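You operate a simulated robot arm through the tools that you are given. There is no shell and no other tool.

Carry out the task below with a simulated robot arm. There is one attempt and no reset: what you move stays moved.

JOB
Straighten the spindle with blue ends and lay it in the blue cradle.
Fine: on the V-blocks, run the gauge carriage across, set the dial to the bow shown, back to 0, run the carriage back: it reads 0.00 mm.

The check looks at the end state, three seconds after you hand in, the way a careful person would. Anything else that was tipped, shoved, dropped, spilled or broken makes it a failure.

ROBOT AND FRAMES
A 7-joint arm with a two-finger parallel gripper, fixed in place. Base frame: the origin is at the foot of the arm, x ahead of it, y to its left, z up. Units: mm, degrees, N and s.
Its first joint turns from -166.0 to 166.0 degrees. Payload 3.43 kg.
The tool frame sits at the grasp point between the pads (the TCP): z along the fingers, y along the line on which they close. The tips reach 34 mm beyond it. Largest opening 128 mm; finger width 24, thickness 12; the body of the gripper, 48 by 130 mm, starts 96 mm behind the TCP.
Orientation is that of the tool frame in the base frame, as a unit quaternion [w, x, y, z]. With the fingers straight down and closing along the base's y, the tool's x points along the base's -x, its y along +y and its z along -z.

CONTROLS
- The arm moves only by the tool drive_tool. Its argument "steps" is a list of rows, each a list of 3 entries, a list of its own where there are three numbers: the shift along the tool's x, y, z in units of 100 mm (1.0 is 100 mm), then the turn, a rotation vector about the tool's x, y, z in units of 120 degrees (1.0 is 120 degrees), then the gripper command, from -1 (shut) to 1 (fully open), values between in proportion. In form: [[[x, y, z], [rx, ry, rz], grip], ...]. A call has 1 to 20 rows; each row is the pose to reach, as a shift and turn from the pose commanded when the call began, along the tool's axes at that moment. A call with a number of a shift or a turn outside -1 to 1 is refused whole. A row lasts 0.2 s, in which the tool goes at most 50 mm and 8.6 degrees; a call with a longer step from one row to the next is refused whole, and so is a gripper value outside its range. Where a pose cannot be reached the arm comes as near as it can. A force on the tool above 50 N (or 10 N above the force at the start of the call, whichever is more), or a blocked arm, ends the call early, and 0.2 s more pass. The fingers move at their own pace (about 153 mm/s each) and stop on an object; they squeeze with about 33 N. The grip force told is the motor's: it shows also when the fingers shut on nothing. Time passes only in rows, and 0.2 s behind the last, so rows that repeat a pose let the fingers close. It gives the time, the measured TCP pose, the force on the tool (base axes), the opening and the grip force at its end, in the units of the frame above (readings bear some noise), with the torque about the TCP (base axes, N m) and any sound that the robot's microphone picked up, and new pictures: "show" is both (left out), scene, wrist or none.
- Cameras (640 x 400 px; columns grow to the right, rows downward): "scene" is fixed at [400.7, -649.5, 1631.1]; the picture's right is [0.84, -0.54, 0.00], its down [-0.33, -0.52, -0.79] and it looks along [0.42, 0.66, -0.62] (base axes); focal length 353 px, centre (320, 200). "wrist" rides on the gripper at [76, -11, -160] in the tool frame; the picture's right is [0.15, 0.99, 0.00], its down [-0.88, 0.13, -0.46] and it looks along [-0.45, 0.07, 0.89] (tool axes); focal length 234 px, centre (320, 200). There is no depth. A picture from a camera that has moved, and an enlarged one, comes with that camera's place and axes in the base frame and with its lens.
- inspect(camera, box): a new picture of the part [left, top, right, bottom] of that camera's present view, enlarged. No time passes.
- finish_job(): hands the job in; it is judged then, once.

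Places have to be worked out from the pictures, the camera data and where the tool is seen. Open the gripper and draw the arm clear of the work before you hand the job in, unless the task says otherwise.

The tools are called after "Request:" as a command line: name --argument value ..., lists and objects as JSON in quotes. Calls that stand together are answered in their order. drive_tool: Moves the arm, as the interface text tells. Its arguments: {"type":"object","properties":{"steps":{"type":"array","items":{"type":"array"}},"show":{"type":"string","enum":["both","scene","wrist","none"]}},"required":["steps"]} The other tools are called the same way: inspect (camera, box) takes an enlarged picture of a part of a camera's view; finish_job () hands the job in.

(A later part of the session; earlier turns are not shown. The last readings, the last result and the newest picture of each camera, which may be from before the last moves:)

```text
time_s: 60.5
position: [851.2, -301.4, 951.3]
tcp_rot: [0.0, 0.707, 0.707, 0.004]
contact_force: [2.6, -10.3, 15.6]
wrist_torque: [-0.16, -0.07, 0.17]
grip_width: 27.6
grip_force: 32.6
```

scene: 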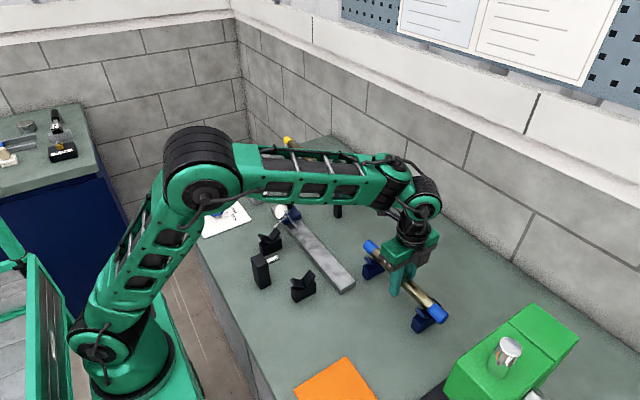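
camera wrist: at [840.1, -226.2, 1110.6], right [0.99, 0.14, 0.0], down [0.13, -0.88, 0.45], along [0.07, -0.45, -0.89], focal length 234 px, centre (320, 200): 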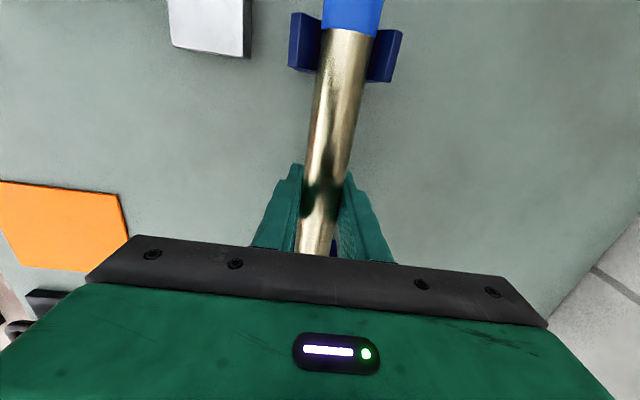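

The side force is gone and it rests in the V's (tool pushed up 16 N at TCP z≈951). I open the gripper and check that it sits well.

Request:
drive_tool --steps '[[[0, 0, 0], [0, 0, 0], -0.5], [[0, 0, 0], [0, 0, 0], -0.2], [[0, 0, 0], [0, 0, 0], 0], [[0, 0, 0], [0, 0, 0], 0]]' --show "both"

Request:
inspect --camera "scene" --box '[350, 220, 470, 340]'

Request:
inspect --camera "wrist" --box '[240, 0, 440, 260]'

```text
time_s: 61.5
position: [849.7, -301.4, 949.6]
tcp_rot: [-0.002, 0.707, 0.707, 0.003]
contact_force: [-0.3, 0.2, 0.0]
wrist_torque: [0.0, 0.0, -0.02]
grip_width: 64.2
grip_force: 0.0
camera wrist: at [839.0, -225.6, 1108.9], right [0.99, 0.15, 0.0], down [0.13, -0.88, 0.45], along [0.07, -0.45, -0.89], focal length 234 px, centre (320, 200)
```

scene: 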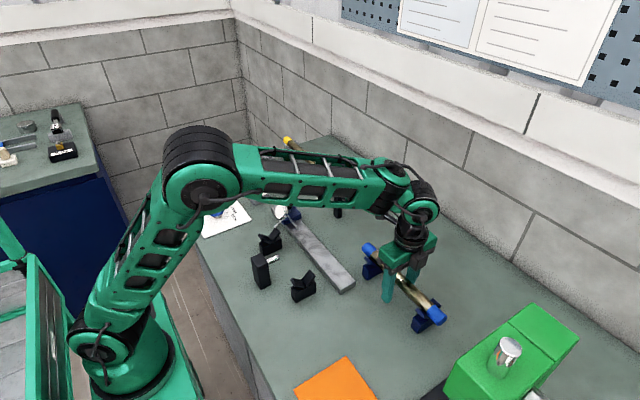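
wrist: 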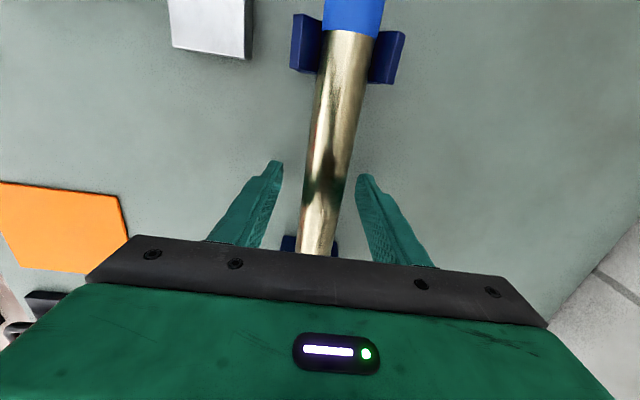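

```text
3.33 times, centred on (410, 280) of scene
camera zoom: at [400.7, -649.5, 1631.1], right [0.84, -0.54, 0.0], down [-0.33, -0.52, -0.79], along [0.42, 0.66, -0.62], focal length 1176 px, centre (20, -67)
```

zoom: 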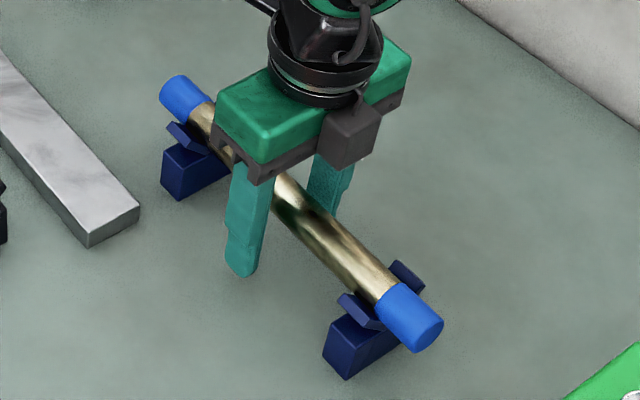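

```text
1.54 times, centred on (340, 130) of wrist
camera zoom: at [839.0, -225.6, 1108.9], right [0.99, 0.15, 0.0], down [0.13, -0.88, 0.45], along [0.07, -0.45, -0.89], focal length 360 px, centre (289, 308)
```

zoom: 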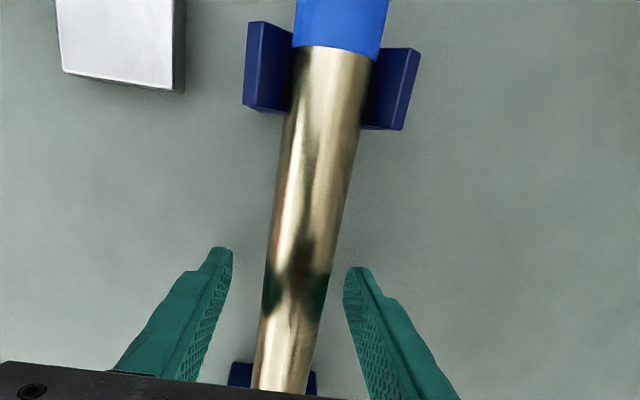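

The spindle sits properly in the cradle, centre y≈−298, x≈852. I slide the open gripper 28 mm toward −y along the shaft (so the finger will clear the ram later), centre it in x, and grip.

Request:
drive_tool --steps '[[[-0.1, 0.01, 0], [0, 0, 0], 0], [[-0.2, 0.02, 0], [0, 0, 0], 0], [[-0.28, 0.02, 0], [0, 0, 0], 0], [[-0.28, 0.02, 0], [0, 0, 0], 0], [[-0.28, 0.02, 0], [0, 0, 0], -0.4], [[-0.28, 0.02, 0], [0, 0, 0], -0.6], [[-0.28, 0.02, 0], [0, 0, 0], -1], [[-0.28, 0.02, 0], [0, 0, 0], -1], [[-0.28, 0.02, 0], [0, 0, 0], -1]]' --show "wrist"

```text
time_s: 63.5
position: [850.4, -329.2, 950.3]
tcp_rot: [-0.002, 0.708, 0.706, 0.003]
contact_force: [-23.1, 1.7, -1.1]
wrist_torque: [-0.28, -0.2, 0.21]
grip_width: 27.7
grip_force: 32.7
camera wrist: at [840.2, -254.1, 1109.5], right [0.99, 0.14, 0.0], down [0.13, -0.88, 0.45], along [0.07, -0.44, -0.89], focal length 234 px, centre (320, 200)
```

wrist: 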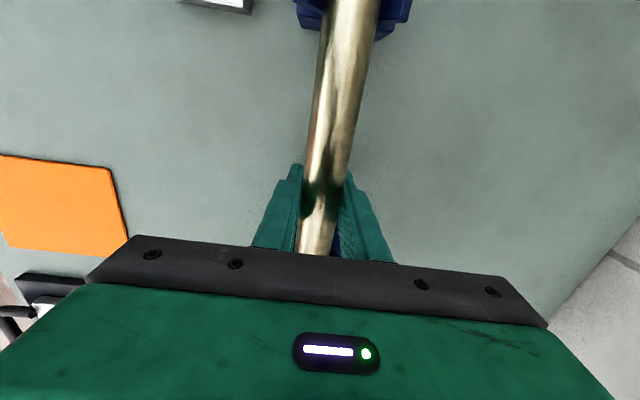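

Gripped at 27.7 mm; the −23 N side force says the tool is ~2 mm too far +x. I relieve it before lifting.

Request:
drive_tool --steps '[[[0, -0.008, 0], [0, 0, 0], -1], [[0, -0.016, 0], [0, 0, 0], -1], [[0, -0.018, 0], [0, 0, 0], -1]]' --show "none"

```text
time_s: 64.3
position: [850.7, -329.1, 949.7]
tcp_rot: [-0.001, 0.707, 0.707, 0.003]
contact_force: [1.4, -4.6, 0.3]
wrist_torque: [0.77, 0.01, -0.2]
grip_width: 27.5
grip_force: 33.1
```

Side force relieved. I lift slowly 15 mm and look for slip or tilting of the off-centre load.

Request:
drive_tool --steps '[[[0, 0, -0.01], [0, 0, 0], -1], [[0, 0, -0.02], [0, 0, 0], -1], [[0, 0, -0.035], [0, 0, 0], -1], [[0, 0, -0.05], [0, 0, 0], -1], [[0, 0, -0.07], [0, 0, 0], -1], [[0, 0, -0.09], [0, 0, 0], -1], [[0, 0, -0.12], [0, 0, 0], -1], [[0, 0, -0.15], [0, 0, 0], -1], [[0, 0, -0.15], [0, 0, 0], -1]]' --show "both"

Request:
inspect --camera "scene" --box '[350, 220, 470, 340]'

Request:
inspect --camera "wrist" --box '[240, 0, 440, 260]'

```text
time_s: 66.3
position: [850.1, -328.2, 964.7]
tcp_rot: [-0.002, 0.708, 0.707, 0.002]
contact_force: [0.0, -0.8, -13.1]
wrist_torque: [-0.38, 0.02, 0.01]
grip_width: 27.9
grip_force: 33.0
camera wrist: at [839.4, -253.4, 1124.3], right [0.99, 0.15, 0.0], down [0.13, -0.88, 0.45], along [0.07, -0.45, -0.89], focal length 234 px, centre (320, 200)
```

scene: 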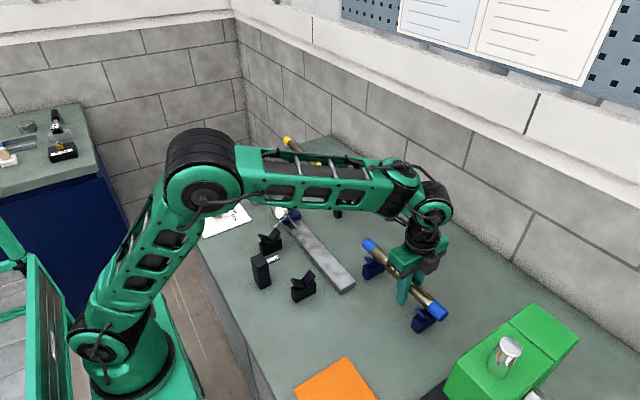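
wrist: 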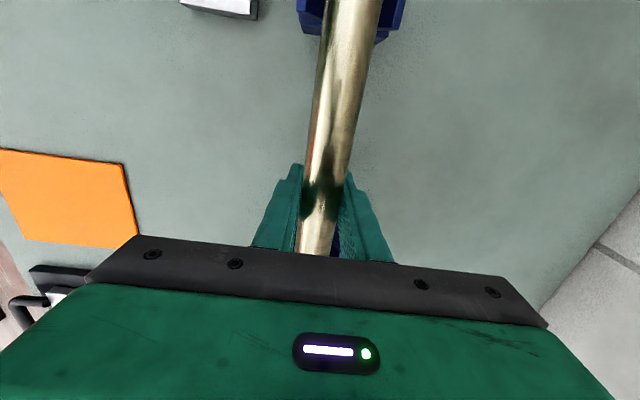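

```text
3.33 times, centred on (410, 280) of scene
camera zoom: at [400.7, -649.5, 1631.1], right [0.84, -0.54, 0.0], down [-0.33, -0.52, -0.79], along [0.42, 0.66, -0.62], focal length 1176 px, centre (20, -67)
```

zoom: 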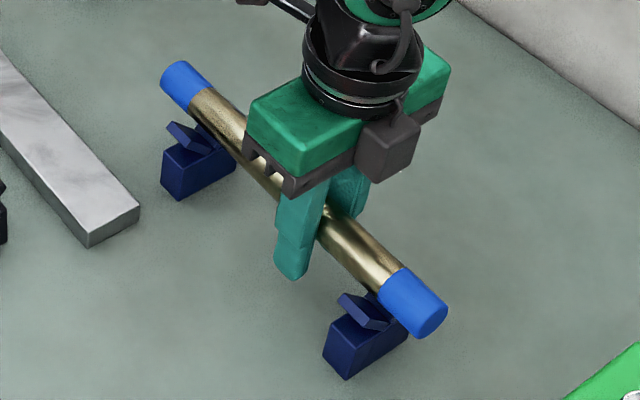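

```text
1.54 times, centred on (340, 130) of wrist
camera zoom: at [839.4, -253.4, 1124.3], right [0.99, 0.15, 0.0], down [0.13, -0.88, 0.45], along [0.07, -0.45, -0.89], focal length 360 px, centre (289, 308)
```

zoom: 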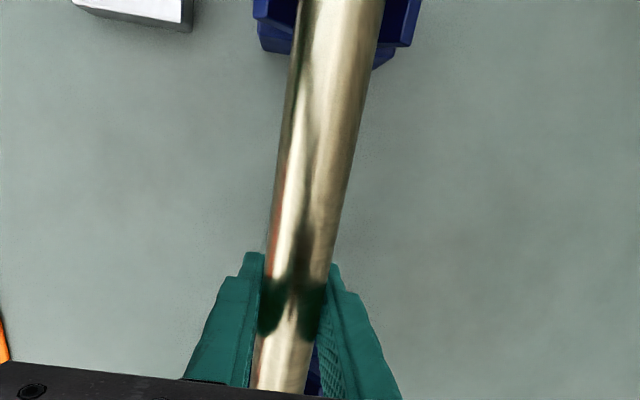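

The off-centre grip holds level (moment −0.38 N·m steady, both ends rose equally). I raise it and travel back toward the V-blocks.

Request:
drive_tool --steps '[[[0, 0, -0.03], [0, 0, 0], -1], [[0, 0, -0.08], [0, 0, 0], -1], [[0, 0, -0.15], [0, 0, 0], -1], [[0, 0, -0.24], [0, 0, 0], -1], [[0, 0, -0.34], [0, 0, 0], -1], [[0, 0, -0.45], [0, 0, 0], -1], [[0, 0, -0.56], [0, 0, 0], -1], [[0, 0, -0.67], [0, 0, 0], -1], [[0, 0, -0.78], [0, 0, 0], -1], [[0, 0, -0.87], [0, 0, 0], -1], [[0, 0, -0.94], [0, 0, 0], -1], [[0, 0, -0.98], [0, 0, 0], -1], [[0, 0, -1.0], [0, 0, 0], -1]]' --show "none"

Request:
drive_tool --steps '[[[0.03, -0.04, -0.03], [0, 0, 0], -1], [[0.08, -0.1, -0.07], [0, 0, 0], -1], [[0.15, -0.2, -0.12], [0, 0, 0], -1], [[0.23, -0.31, -0.18], [0, 0, 0], -1], [[0.31, -0.43, -0.23], [0, 0, 0], -1], [[0.39, -0.55, -0.26], [0, 0, 0], -1], [[0.47, -0.67, -0.28], [0, 0, 0], -1], [[0.54, -0.78, -0.3], [0, 0, 0], -1], [[0.6, -0.88, -0.3], [0, 0, 0], -1], [[0.64, -0.95, -0.3], [0, 0, 0], -1], [[0.65, -1.0, -0.3], [0, 0, 0], -1]]' --show "both"

```text
time_s: 69.1
position: [850.6, -328.6, 1063.6]
tcp_rot: [-0.003, 0.707, 0.707, 0.003]
contact_force: [0.7, 0.2, -11.7]
wrist_torque: [-0.36, 0.01, -0.01]
grip_width: 27.5
grip_force: 32.9
```

```text
time_s: 71.5
position: [751.0, -263.7, 1094.1]
tcp_rot: [-0.002, 0.708, 0.707, 0.002]
contact_force: [-0.3, 0.4, -12.8]
wrist_torque: [-0.37, 0.02, 0.03]
grip_width: 27.5
grip_force: 32.9
camera wrist: at [739.6, -188.7, 1253.7], right [0.99, 0.14, 0.0], down [0.13, -0.88, 0.45], along [0.07, -0.45, -0.89], focal length 234 px, centre (320, 200)
```

scene: 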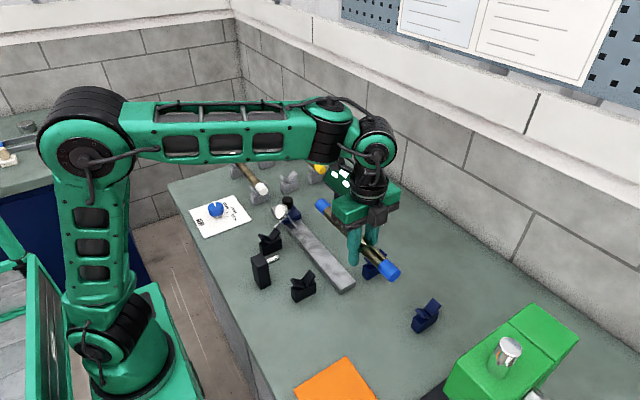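
wrist: 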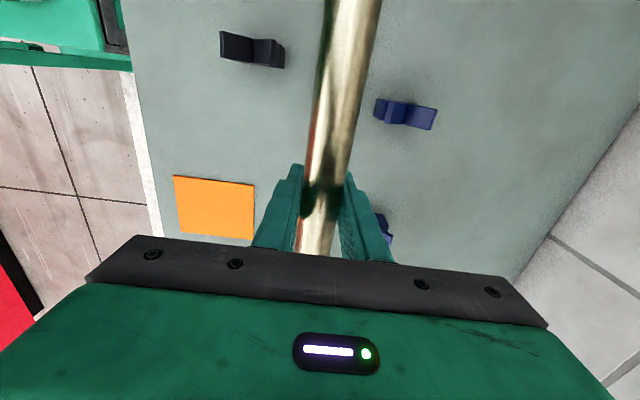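

The near black V-block and a cradle V are both in view; I zoom on both to measure the black V's valley relative to the known cradle.

Request:
inspect --camera "wrist" --box '[212, 25, 292, 75]'

Request:
inspect --camera "wrist" --box '[365, 88, 445, 138]'

```text
8.00 times, centred on (252, 50) of wrist
camera zoom: at [739.6, -188.7, 1253.7], right [0.99, 0.14, 0.0], down [0.13, -0.88, 0.45], along [0.07, -0.45, -0.89], focal length 1873 px, centre (864, 1400)
```

zoom: 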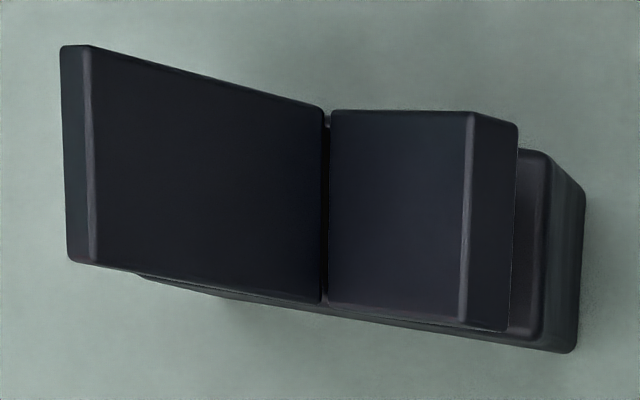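

```text
8.00 times, centred on (405, 113) of wrist
camera zoom: at [739.6, -188.7, 1253.7], right [0.99, 0.14, 0.0], down [0.13, -0.88, 0.45], along [0.07, -0.45, -0.89], focal length 1873 px, centre (-360, 896)
```

zoom: 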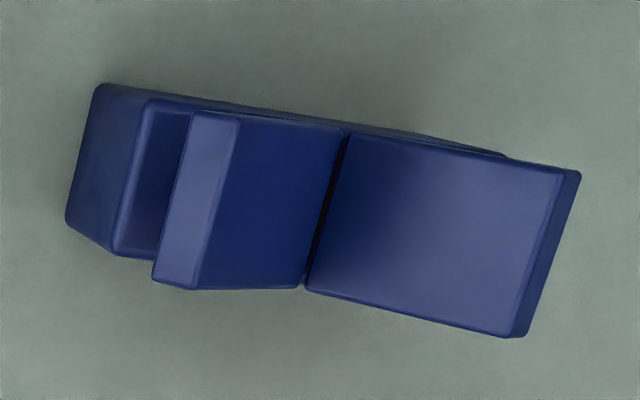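

Black near valley: (660.5,−169); far valley ≈(661,9): seat x≈660.5, middle y≈−80. I move over it with TCP at about (660,−111.5), so the spindle centre lands mid-way and the finger clears the ram.

Request:
drive_tool --steps '[[[0.04, -0.04, 0], [0, 0, 0], -1], [[0.12, -0.1, 0], [0, 0, 0], -1], [[0.22, -0.19, 0], [0, 0, 0], -1], [[0.33, -0.29, 0], [0, 0, 0], -1], [[0.45, -0.4, 0], [0, 0, 0], -1], [[0.57, -0.51, 0], [0, 0, 0], -1], [[0.69, -0.62, 0], [0, 0, 0], -1], [[0.8, -0.73, 0], [0, 0, 0], -1], [[0.9, -0.83, 0], [0, 0, 0], -1], [[0.97, -0.89, 0], [0, 0, 0], -1], [[1.0, -0.91, 0], [0, 0, 0], -1]]' --show "none"

Request:
drive_tool --steps '[[[0.04, 0, 0], [0, 0, 0], -1], [[0.12, 0, 0], [0, 0, 0], -1], [[0.22, 0, 0], [0, 0, 0], -1], [[0.33, 0, 0], [0, 0, 0], -1], [[0.43, 0, 0], [0, 0, 0], -1], [[0.5, 0, 0], [0, 0, 0], -1], [[0.52, 0, 0], [0, 0, 0], -1], [[0.52, 0, 0], [0, 0, 0], -1]]' --show "both"

Request:
inspect --camera "wrist" --box '[220, 0, 440, 250]'

Request:
inspect --camera "scene" --box '[220, 160, 340, 310]'

```text
time_s: 73.9
position: [658.6, -163.5, 1096.7]
tcp_rot: [-0.002, 0.707, 0.707, 0.003]
contact_force: [0.4, -0.3, -13.4]
wrist_torque: [-0.34, -0.01, -0.01]
grip_width: 27.5
grip_force: 32.7
```

```text
time_s: 75.7
position: [659.2, -111.5, 1096.4]
tcp_rot: [-0.002, 0.708, 0.706, 0.002]
contact_force: [0.0, -0.6, -12.6]
wrist_torque: [-0.36, -0.01, -0.02]
grip_width: 27.7
grip_force: 33.1
camera wrist: at [648.4, -37.1, 1255.3], right [0.99, 0.15, 0.0], down [0.13, -0.88, 0.45], along [0.07, -0.44, -0.89], focal length 234 px, centre (320, 200)
```

scene: 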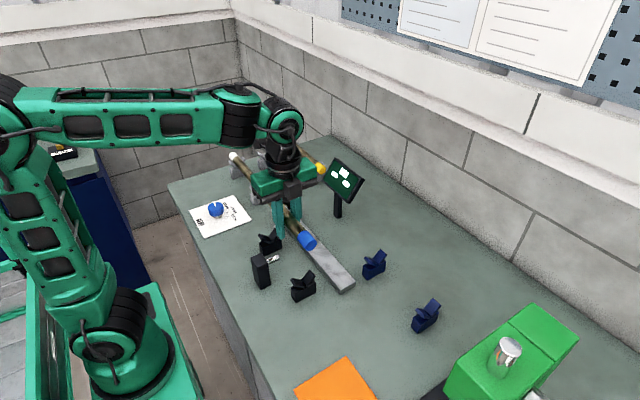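
wrist: 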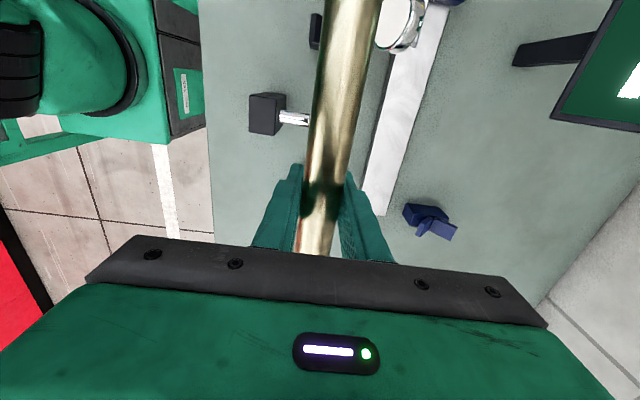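

```text
1.60 times, centred on (330, 125) of wrist
camera zoom: at [648.4, -37.1, 1255.3], right [0.99, 0.15, 0.0], down [0.13, -0.88, 0.45], along [0.07, -0.44, -0.89], focal length 375 px, centre (304, 320)
```

zoom: 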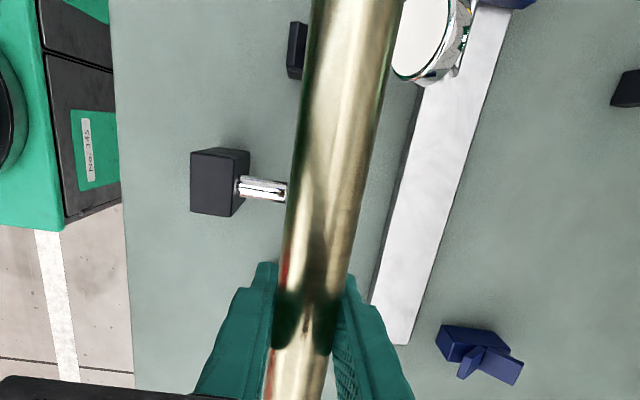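

```text
2.67 times, centred on (280, 235) of scene
camera zoom: at [400.7, -649.5, 1631.1], right [0.84, -0.54, 0.0], down [-0.33, -0.52, -0.79], along [0.42, 0.66, -0.62], focal length 941 px, centre (427, 107)
```

zoom: 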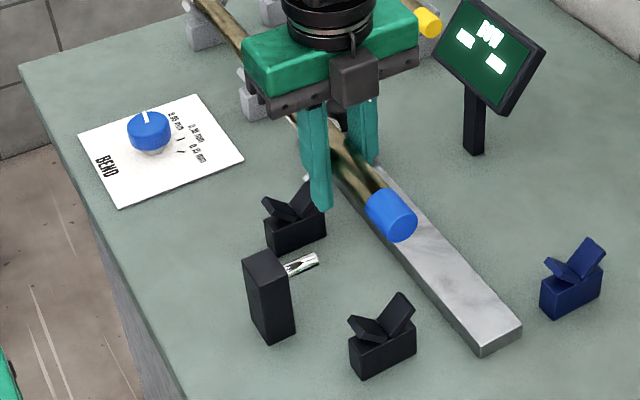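

The gauge body's near edge is at x≈690 (z≈1020), leaving ~15 mm beside the spindle as it comes down at x≈660. I descend 100 mm slowly.

Request:
drive_tool --steps '[[[0, 0.005, 0.05], [0, 0, 0], -1], [[0, 0.01, 0.12], [0, 0, 0], -1], [[0, 0.01, 0.22], [0, 0, 0], -1], [[0, 0.01, 0.33], [0, 0, 0], -1], [[0, 0.01, 0.44], [0, 0, 0], -1], [[0, 0.01, 0.55], [0, 0, 0], -1], [[0, 0.01, 0.66], [0, 0, 0], -1], [[0, 0.01, 0.77], [0, 0, 0], -1], [[0, 0.01, 0.87], [0, 0, 0], -1], [[0, 0.01, 0.95], [0, 0, 0], -1], [[0, 0.01, 1.0], [0, 0, 0], -1], [[0, 0.01, 1.0], [0, 0, 0], -1]]' --show "both"

Request:
inspect --camera "wrist" --box '[220, 0, 440, 250]'

Request:
inspect --camera "scene" --box '[230, 190, 330, 310]'

```text
time_s: 78.3
position: [661.4, -111.4, 994.6]
tcp_rot: [-0.003, 0.708, 0.707, 0.003]
contact_force: [-0.1, 0.2, -11.9]
wrist_torque: [-0.36, -0.02, 0.0]
grip_width: 27.5
grip_force: 32.8
camera wrist: at [649.6, -36.4, 1154.6], right [0.99, 0.15, 0.0], down [0.13, -0.88, 0.45], along [0.07, -0.44, -0.89], focal length 234 px, centre (320, 200)
```

scene: 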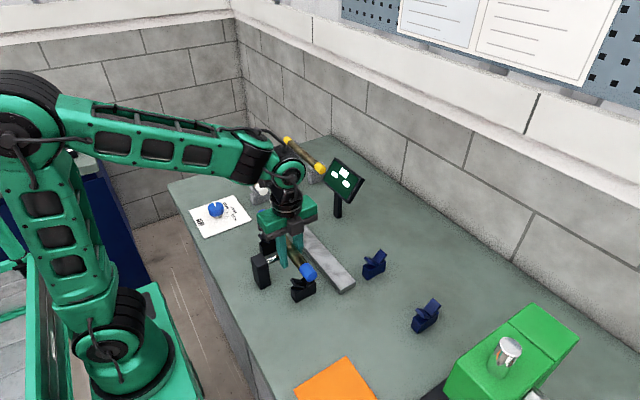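
wrist: 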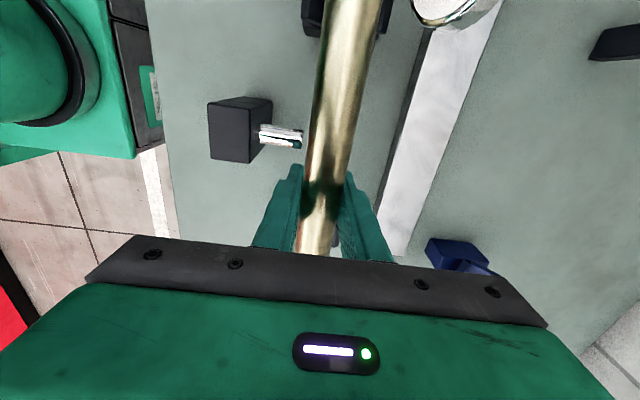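

```text
1.60 times, centred on (330, 125) of wrist
camera zoom: at [649.6, -36.4, 1154.6], right [0.99, 0.15, 0.0], down [0.13, -0.88, 0.45], along [0.07, -0.44, -0.89], focal length 375 px, centre (304, 320)
```

zoom: 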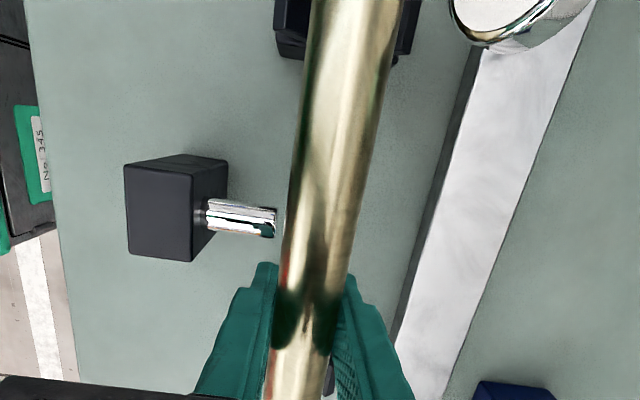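

```text
3.33 times, centred on (280, 250) of scene
camera zoom: at [400.7, -649.5, 1631.1], right [0.84, -0.54, 0.0], down [-0.33, -0.52, -0.79], along [0.42, 0.66, -0.62], focal length 1176 px, centre (453, 33)
```

zoom: 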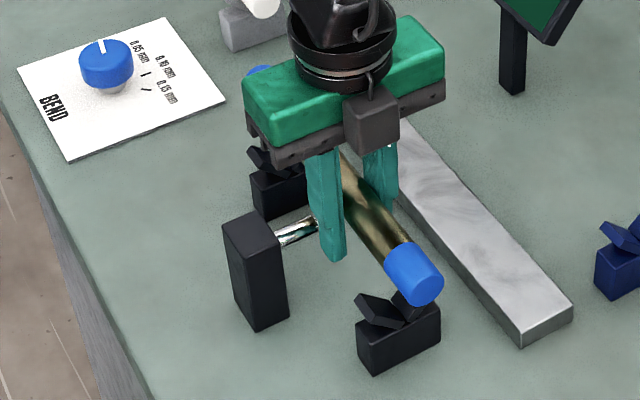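

Clear on all sides: ram tip at (642,−79), finger edge at y≈−99. I lower another 34 mm, trimming x by −1 mm.

Request:
drive_tool --steps '[[[0, -0.005, 0.05], [0, 0, 0], -1], [[0, -0.01, 0.11], [0, 0, 0], -1], [[0, -0.01, 0.18], [0, 0, 0], -1], [[0, -0.01, 0.25], [0, 0, 0], -1], [[0, -0.01, 0.3], [0, 0, 0], -1], [[0, -0.01, 0.34], [0, 0, 0], -1], [[0, -0.01, 0.34], [0, 0, 0], -1]]' --show "wrist"

Request:
inspect --camera "wrist" --box '[220, 0, 440, 250]'

Request:
inspect --camera "scene" --box '[230, 190, 330, 310]'

```text
time_s: 79.9
position: [659.0, -112.4, 961.8]
tcp_rot: [-0.002, 0.708, 0.706, 0.004]
contact_force: [1.1, 0.4, -12.7]
wrist_torque: [-0.38, 0.01, 0.02]
grip_width: 27.7
grip_force: 32.7
camera wrist: at [648.6, -37.2, 1121.0], right [0.99, 0.15, 0.0], down [0.13, -0.88, 0.45], along [0.07, -0.44, -0.89], focal length 234 px, centre (320, 200)
```

wrist: 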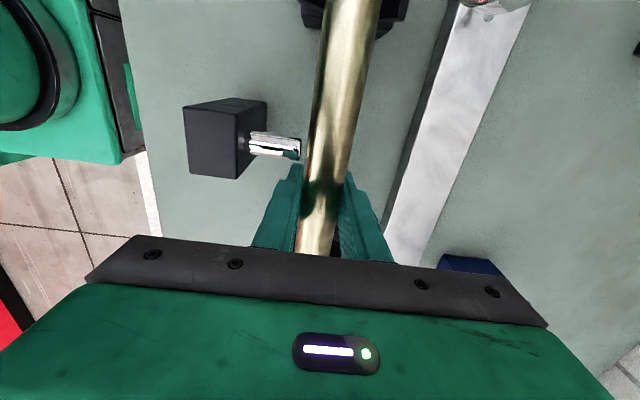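

```text
1.60 times, centred on (330, 125) of wrist
camera zoom: at [648.6, -37.2, 1121.0], right [0.99, 0.15, 0.0], down [0.13, -0.88, 0.45], along [0.07, -0.44, -0.89], focal length 375 px, centre (304, 320)
```

zoom: 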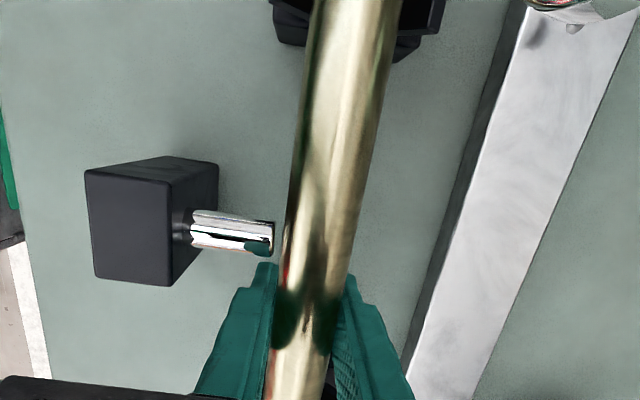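

```text
3.33 times, centred on (280, 250) of scene
camera zoom: at [400.7, -649.5, 1631.1], right [0.84, -0.54, 0.0], down [-0.33, -0.52, -0.79], along [0.42, 0.66, -0.62], focal length 1176 px, centre (453, 33)
```

zoom: 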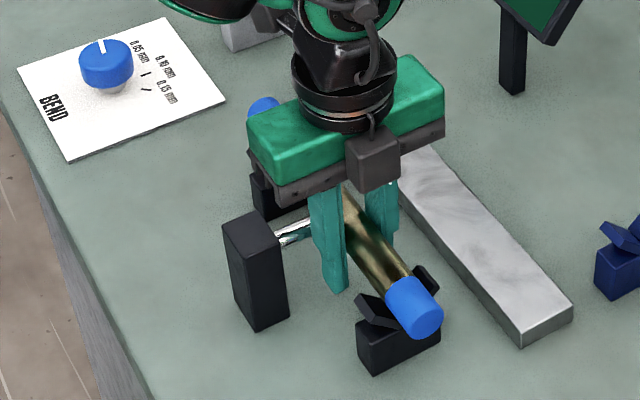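

Alignment with the V pads looks good. I lower the last ~11 mm at 2 mm per row, watching forces.

Request:
drive_tool --steps '[[[0, 0.005, 0.02], [0, 0, 0], -1], [[0, 0.008, 0.04], [0, 0, 0], -1], [[0, 0.008, 0.06], [0, 0, 0], -1], [[0, 0.008, 0.08], [0, 0, 0], -1], [[0, 0.008, 0.1], [0, 0, 0], -1], [[0, 0.008, 0.11], [0, 0, 0], -1]]' --show "wrist"

```text
time_s: 81.3
position: [659.9, -111.5, 951.3]
tcp_rot: [-0.002, 0.708, 0.706, 0.004]
contact_force: [0.2, -0.8, -8.9]
wrist_torque: [0.01, 0.02, 0.03]
grip_width: 27.6
grip_force: 33.1
camera wrist: at [649.3, -36.6, 1110.3], right [0.99, 0.15, 0.0], down [0.13, -0.88, 0.45], along [0.07, -0.44, -0.89], focal length 234 px, centre (320, 200)
```

wrist: 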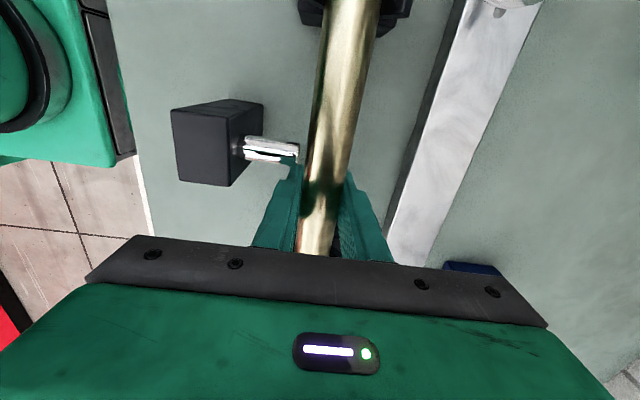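

The far V has started taking the load (moment gone, no side force). I lower another 3 mm.

Request:
drive_tool --steps '[[[0, 0, 0.01], [0, 0, 0], -1], [[0, 0, 0.02], [0, 0, 0], -1], [[0, 0, 0.03], [0, 0, 0], -1], [[0, 0, 0.03], [0, 0, 0], -1]]' --show "none"

```text
time_s: 82.3
position: [661.4, -111.1, 948.8]
tcp_rot: [0.0, 0.708, 0.707, 0.004]
contact_force: [6.3, -2.1, 21.7]
wrist_torque: [0.0, 0.08, 0.07]
grip_width: 27.9
grip_force: 33.3
```

Seated on both V's (tool pushed up 22 N). I open only to ~45 mm to stay clear of the post, then check.

Request:
drive_tool --steps '[[[0, 0, 0], [0, 0, 0], -0.45], [[0, 0, 0], [0, 0, 0], -0.3], [[0, 0, 0], [0, 0, 0], -0.3], [[0, 0, 0], [0, 0, 0], -0.3]]' --show "both"

Request:
inspect --camera "scene" --box '[230, 190, 330, 310]'

Request:
inspect --camera "wrist" --box '[220, 0, 440, 250]'

```text
time_s: 83.3
position: [660.4, -110.8, 948.1]
tcp_rot: [-0.002, 0.708, 0.707, 0.003]
contact_force: [0.6, 0.2, 0.8]
wrist_torque: [0.02, 0.04, 0.03]
grip_width: 44.6
grip_force: 0.0
camera wrist: at [648.8, -36.4, 1106.7], right [0.99, 0.15, 0.0], down [0.13, -0.88, 0.45], along [0.07, -0.44, -0.89], focal length 234 px, centre (320, 200)
```

scene: 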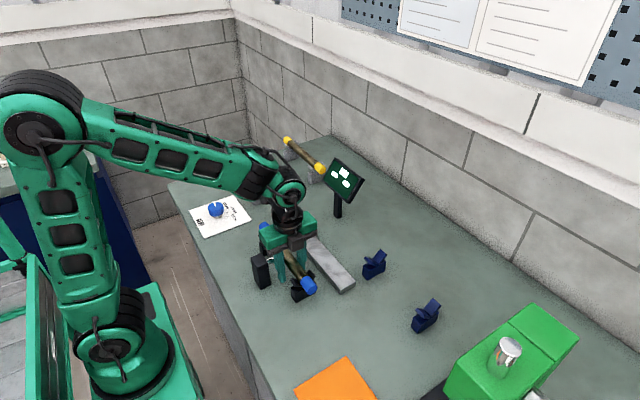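
wrist: 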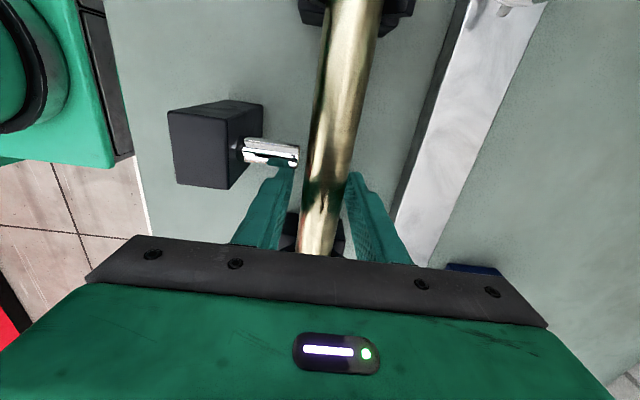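

```text
3.33 times, centred on (280, 250) of scene
camera zoom: at [400.7, -649.5, 1631.1], right [0.84, -0.54, 0.0], down [-0.33, -0.52, -0.79], along [0.42, 0.66, -0.62], focal length 1176 px, centre (453, 33)
```

zoom: 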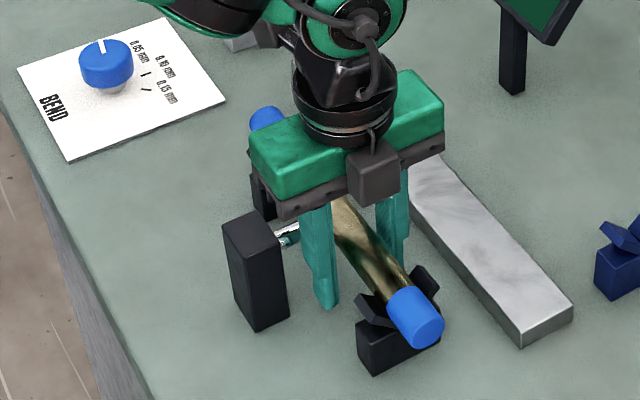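

```text
1.60 times, centred on (330, 125) of wrist
camera zoom: at [648.8, -36.4, 1106.7], right [0.99, 0.15, 0.0], down [0.13, -0.88, 0.45], along [0.07, -0.44, -0.89], focal length 375 px, centre (304, 320)
```

zoom: 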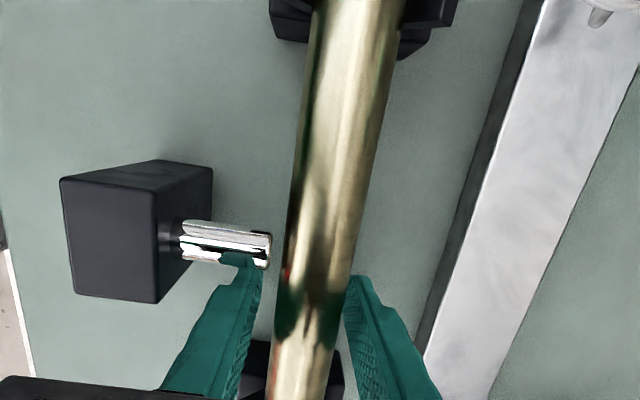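

The spindle sits in both V's. I raise the open gripper straight up.

Request:
drive_tool --steps '[[[0, 0, -0.1], [0, 0, 0], -0.3], [[0, 0, -0.25], [0, 0, 0], -0.3], [[0, 0, -0.45], [0, 0, 0], -0.3], [[0, 0, -0.7], [0, 0, 0], -0.3], [[0, 0, -1.0], [0, 0, 0], -0.3], [[0, 0, -1.0], [0, 0, 0], -0.3]]' --show "none"

Request:
drive_tool --steps '[[[0, 0, -0.2], [0, 0, 0], -0.3], [[0, 0, -0.5], [0, 0, 0], -0.3], [[0, 0, -0.8], [0, 0, 0], -0.3], [[0, 0, -1.0], [0, 0, 0], -0.3], [[0, 0, -1.0], [0, 0, 0], -0.3]]' --show "both"

Request:
inspect --camera "scene" --box '[230, 190, 370, 320]'

Request:
inspect --camera "wrist" --box '[220, 0, 460, 250]'

```text
time_s: 84.7
position: [659.6, -110.6, 1048.6]
tcp_rot: [-0.002, 0.708, 0.707, 0.003]
contact_force: [0.1, -0.2, -0.3]
wrist_torque: [0.01, 0.0, -0.03]
grip_width: 44.8
grip_force: 0.1
```

```text
time_s: 85.9
position: [660.3, -114.9, 1148.5]
tcp_rot: [-0.001, 0.708, 0.706, 0.003]
contact_force: [0.8, 0.2, 0.6]
wrist_torque: [-0.02, -0.02, -0.01]
grip_width: 45.0
grip_force: 0.0
camera wrist: at [648.8, -38.4, 1307.8], right [0.99, 0.15, 0.0], down [0.13, -0.88, 0.45], along [0.07, -0.44, -0.89], focal length 234 px, centre (320, 200)
```

scene: 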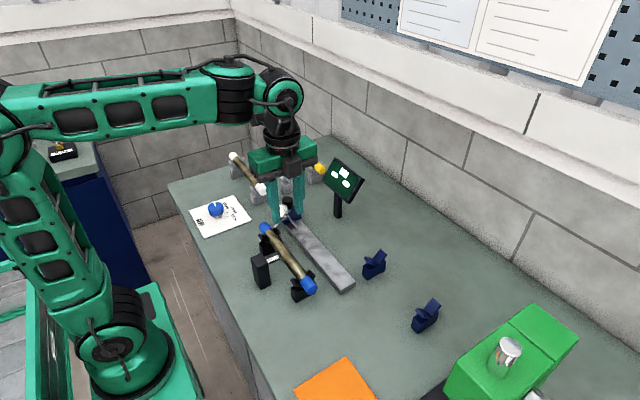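
wrist: 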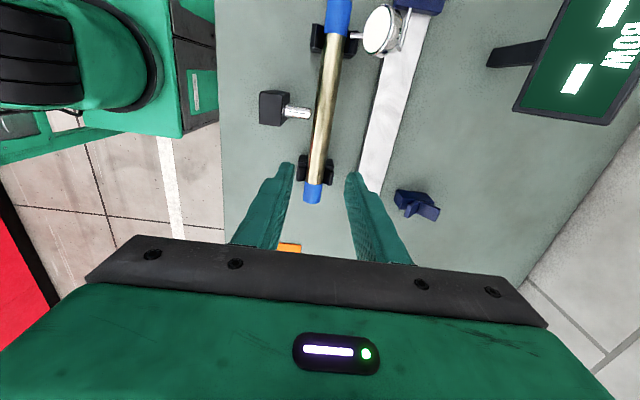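

```text
3.08 times, centred on (300, 255) of scene
camera zoom: at [400.7, -649.5, 1631.1], right [0.84, -0.54, 0.0], down [-0.33, -0.52, -0.79], along [0.42, 0.66, -0.62], focal length 1086 px, centre (382, 31)
```

zoom: 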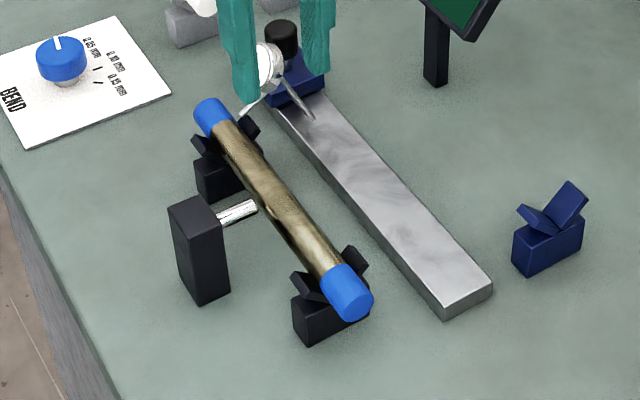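

```text
1.60 times, centred on (340, 125) of wrist
camera zoom: at [648.8, -38.4, 1307.8], right [0.99, 0.15, 0.0], down [0.13, -0.88, 0.45], along [0.07, -0.44, -0.89], focal length 375 px, centre (288, 320)
```

zoom: 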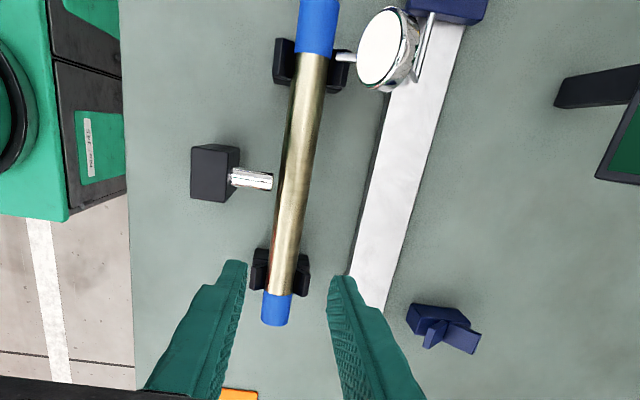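

The spindle now rests on the V-blocks with the stylus beside its +y end. Next I go for the carriage knob (≈(759,93)); I move out to x≈760 and then toward +y.

Request:
drive_tool --steps '[[[0.1, 0.25, 0], [0, 0, 0], 0], [[0.3, 0.5, 0], [0, 0, 0], 0], [[0.55, 0.75, 0], [0, 0, 0], 0], [[0.8, 0.95, 0], [0, 0, 0], 0], [[1.0, 1.0, 0], [0, 0, 0], 0], [[1.0, 1.0, 0], [0, 0, 0], 0]]' --show "none"

Request:
drive_tool --steps '[[[0.25, 0, 0], [0, 0, 0], 0], [[0.5, 0, 0], [0, 0, 0], 0], [[0.75, 0, 0], [0, 0, 0], 0], [[0.95, 0, 0], [0, 0, 0], 0], [[1.0, 0, 0], [0, 0, 0], 0], [[1.0, 0, 0], [0, 0, 0], 0]]' --show "both"

Request:
inspect --camera "wrist" --box '[220, 40, 440, 250]'

```text
time_s: 87.3
position: [760.6, -12.2, 1148.7]
tcp_rot: [-0.001, 0.708, 0.706, 0.003]
contact_force: [-0.6, -0.3, -0.1]
wrist_torque: [0.0, 0.03, 0.0]
grip_width: 64.0
grip_force: 0.1
```

```text
time_s: 88.7
position: [759.5, 87.3, 1150.4]
tcp_rot: [-0.002, 0.708, 0.706, 0.003]
contact_force: [-0.6, 0.5, -0.1]
wrist_torque: [0.0, 0.05, 0.02]
grip_width: 63.8
grip_force: 0.1
camera wrist: at [748.9, 162.5, 1309.0], right [0.99, 0.15, 0.0], down [0.13, -0.88, 0.45], along [0.07, -0.45, -0.89], focal length 234 px, centre (320, 200)
```

scene: 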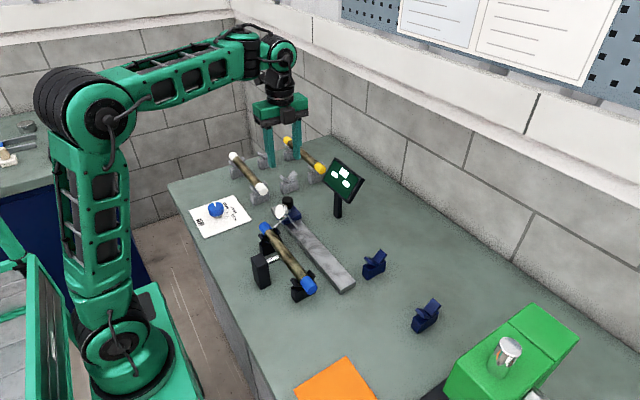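
wrist: 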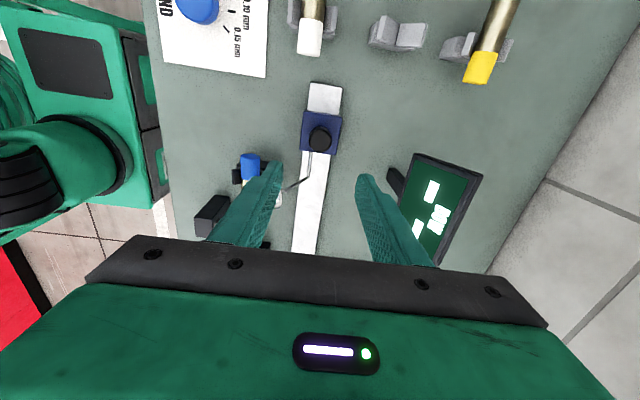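

```text
1.90 times, centred on (330, 145) of wrist
camera zoom: at [748.9, 162.5, 1309.0], right [0.99, 0.15, 0.0], down [0.13, -0.88, 0.45], along [0.07, -0.45, -0.89], focal length 446 px, centre (301, 305)
```

zoom: 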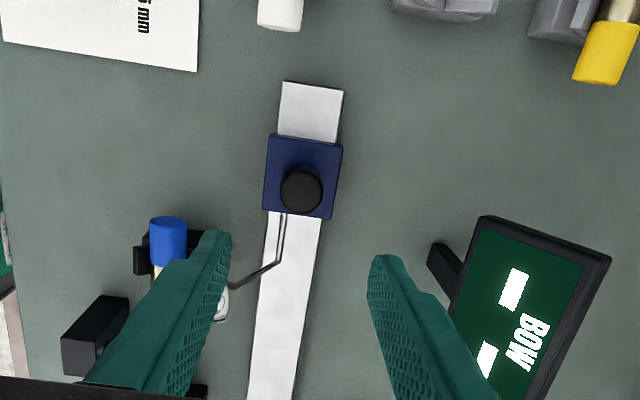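

The knob top is at about (760,91,975), ~32 mm wide, on a block with its top near z≈935–940. I descend around it in two stages.

Request:
drive_tool --steps '[[[0.02, 0.0, 0.2], [0, 0, 0], 0], [[0.04, 0.0, 0.45], [0, 0, 0], 0], [[0.04, 0.0, 0.7], [0, 0, 0], 0], [[0.04, 0, 0.9], [0, 0, 0], 0], [[0.04, 0, 1.0], [0, 0, 0], 0], [[0.04, 0, 1.0], [0, 0, 0], 0]]' --show "both"

Request:
inspect --camera "wrist" --box '[220, 60, 440, 250]'

Request:
inspect --camera "scene" --box '[240, 150, 340, 260]'

```text
time_s: 90.1
position: [760.3, 92.3, 1050.5]
tcp_rot: [-0.002, 0.707, 0.707, 0.003]
contact_force: [0.3, -0.3, -0.8]
wrist_torque: [-0.01, -0.03, 0.02]
grip_width: 64.2
grip_force: 0.0
camera wrist: at [749.2, 168.0, 1208.7], right [0.99, 0.15, 0.0], down [0.13, -0.88, 0.45], along [0.07, -0.45, -0.89], focal length 234 px, centre (320, 200)
```

scene: 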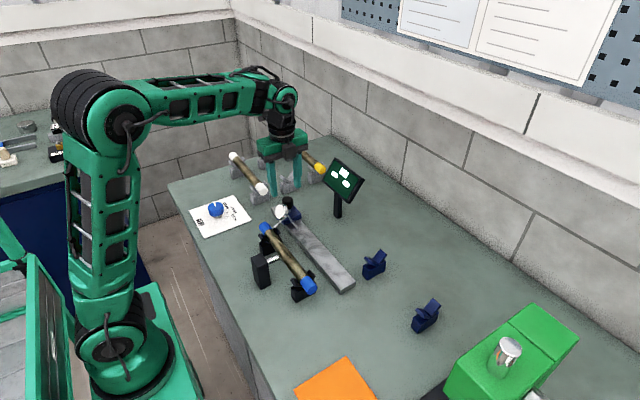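
wrist: 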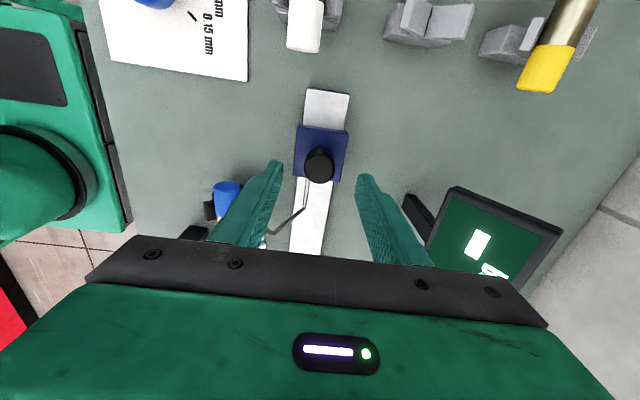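

```text
2.11 times, centred on (330, 155) of wrist
camera zoom: at [749.2, 168.0, 1208.7], right [0.99, 0.15, 0.0], down [0.13, -0.88, 0.45], along [0.07, -0.45, -0.89], focal length 493 px, centre (299, 295)
```

zoom: 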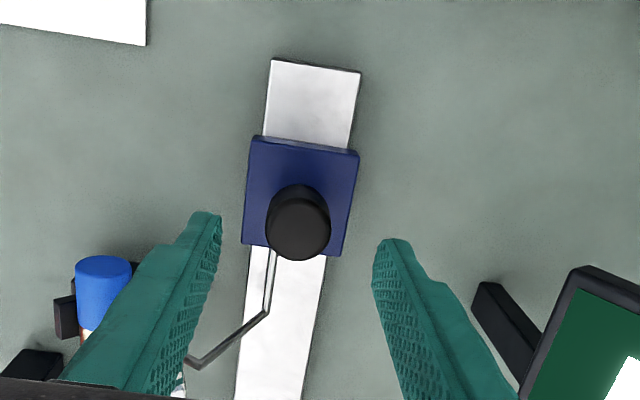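

```text
3.64 times, centred on (290, 205) of scene
camera zoom: at [400.7, -649.5, 1631.1], right [0.84, -0.54, 0.0], down [-0.33, -0.52, -0.79], along [0.42, 0.66, -0.62], focal length 1283 px, centre (429, 182)
```

zoom: 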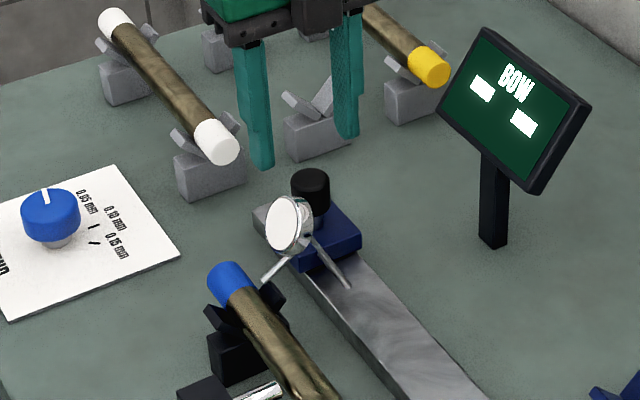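

Refined: knob top z≈988 at (760.5,91.5), ~28 mm diameter, knob bottom near z≈953. I descend to TCP z≈992 (tips ≈958) and close on it gently.

Request:
drive_tool --steps '[[[0, 0.0, 0.15], [0, 0, 0], 0], [[0, 0.0, 0.3], [0, 0, 0], 0], [[0, 0.0, 0.45], [0, 0, 0], 0], [[0, 0, 0.58], [0, 0, 0], 0], [[0, 0, 0.58], [0, 0, 0], 0], [[0, 0, 0.58], [0, 0, 0], 0]]' --show "both"

Request:
inspect --camera "wrist" --box '[220, 60, 440, 250]'

Request:
inspect --camera "scene" --box '[250, 160, 330, 240]'

```text
time_s: 91.5
position: [760.1, 91.2, 991.4]
tcp_rot: [-0.002, 0.708, 0.706, 0.003]
contact_force: [0.8, 0.5, 0.1]
wrist_torque: [0.01, -0.01, -0.02]
grip_width: 64.0
grip_force: 0.0
camera wrist: at [749.0, 167.4, 1151.1], right [0.99, 0.15, 0.0], down [0.13, -0.88, 0.45], along [0.07, -0.45, -0.89], focal length 234 px, centre (320, 200)
```

scene: 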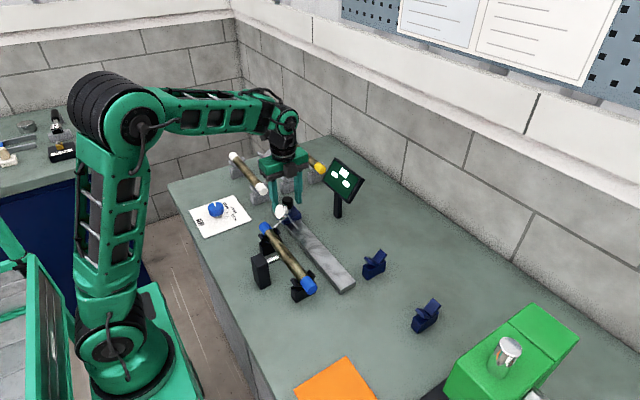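
wrist: 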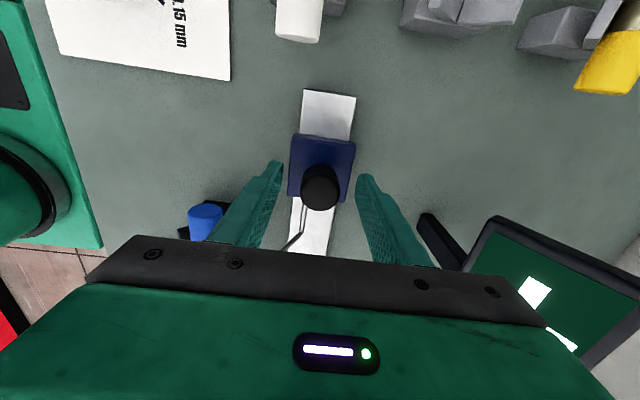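

```text
2.11 times, centred on (330, 155) of wrist
camera zoom: at [749.0, 167.4, 1151.1], right [0.99, 0.15, 0.0], down [0.13, -0.88, 0.45], along [0.07, -0.45, -0.89], focal length 493 px, centre (299, 295)
```

zoom: 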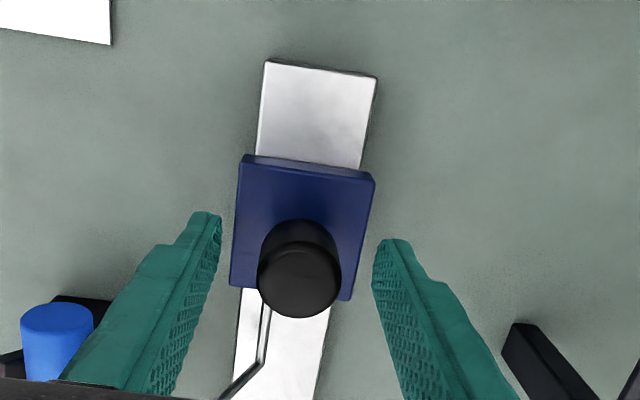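

```text
5.00 times, centred on (290, 200) of scene
camera zoom: at [400.7, -649.5, 1631.1], right [0.84, -0.54, 0.0], down [-0.33, -0.52, -0.79], along [0.42, 0.66, -0.62], focal length 1765 px, centre (470, 200)
```

zoom: 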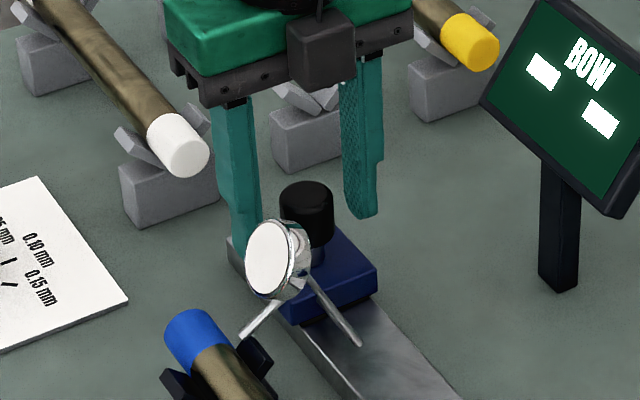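

The knob is centred between the fingers, tips just above the knob's lower rim. I close on it.

Request:
drive_tool --steps '[[[0, 0, 0], [0, 0, 0], -0.4], [[0, 0, 0], [0, 0, 0], -0.6], [[0, 0, 0], [0, 0, 0], -0.8], [[0, 0, 0], [0, 0, 0], -1], [[0, 0, 0], [0, 0, 0], -1]]' --show "wrist"

```text
time_s: 92.7
position: [759.4, 91.8, 991.8]
tcp_rot: [-0.002, 0.707, 0.707, 0.003]
contact_force: [5.0, 0.2, -0.5]
wrist_torque: [0.06, 0.02, 0.01]
grip_width: 31.4
grip_force: 45.3
camera wrist: at [749.3, 167.3, 1151.2], right [0.99, 0.15, 0.0], down [0.13, -0.88, 0.45], along [0.07, -0.45, -0.89], focal length 234 px, centre (320, 200)
```

wrist: 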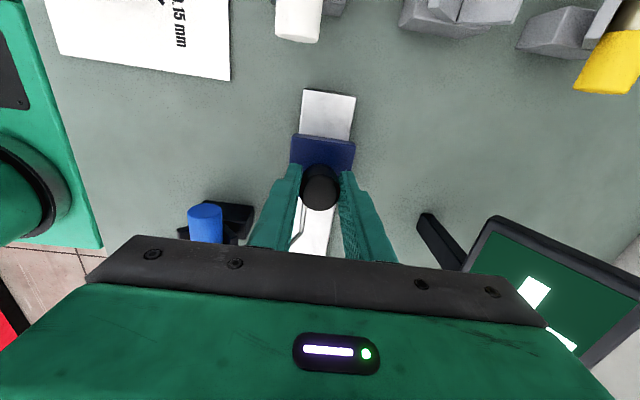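

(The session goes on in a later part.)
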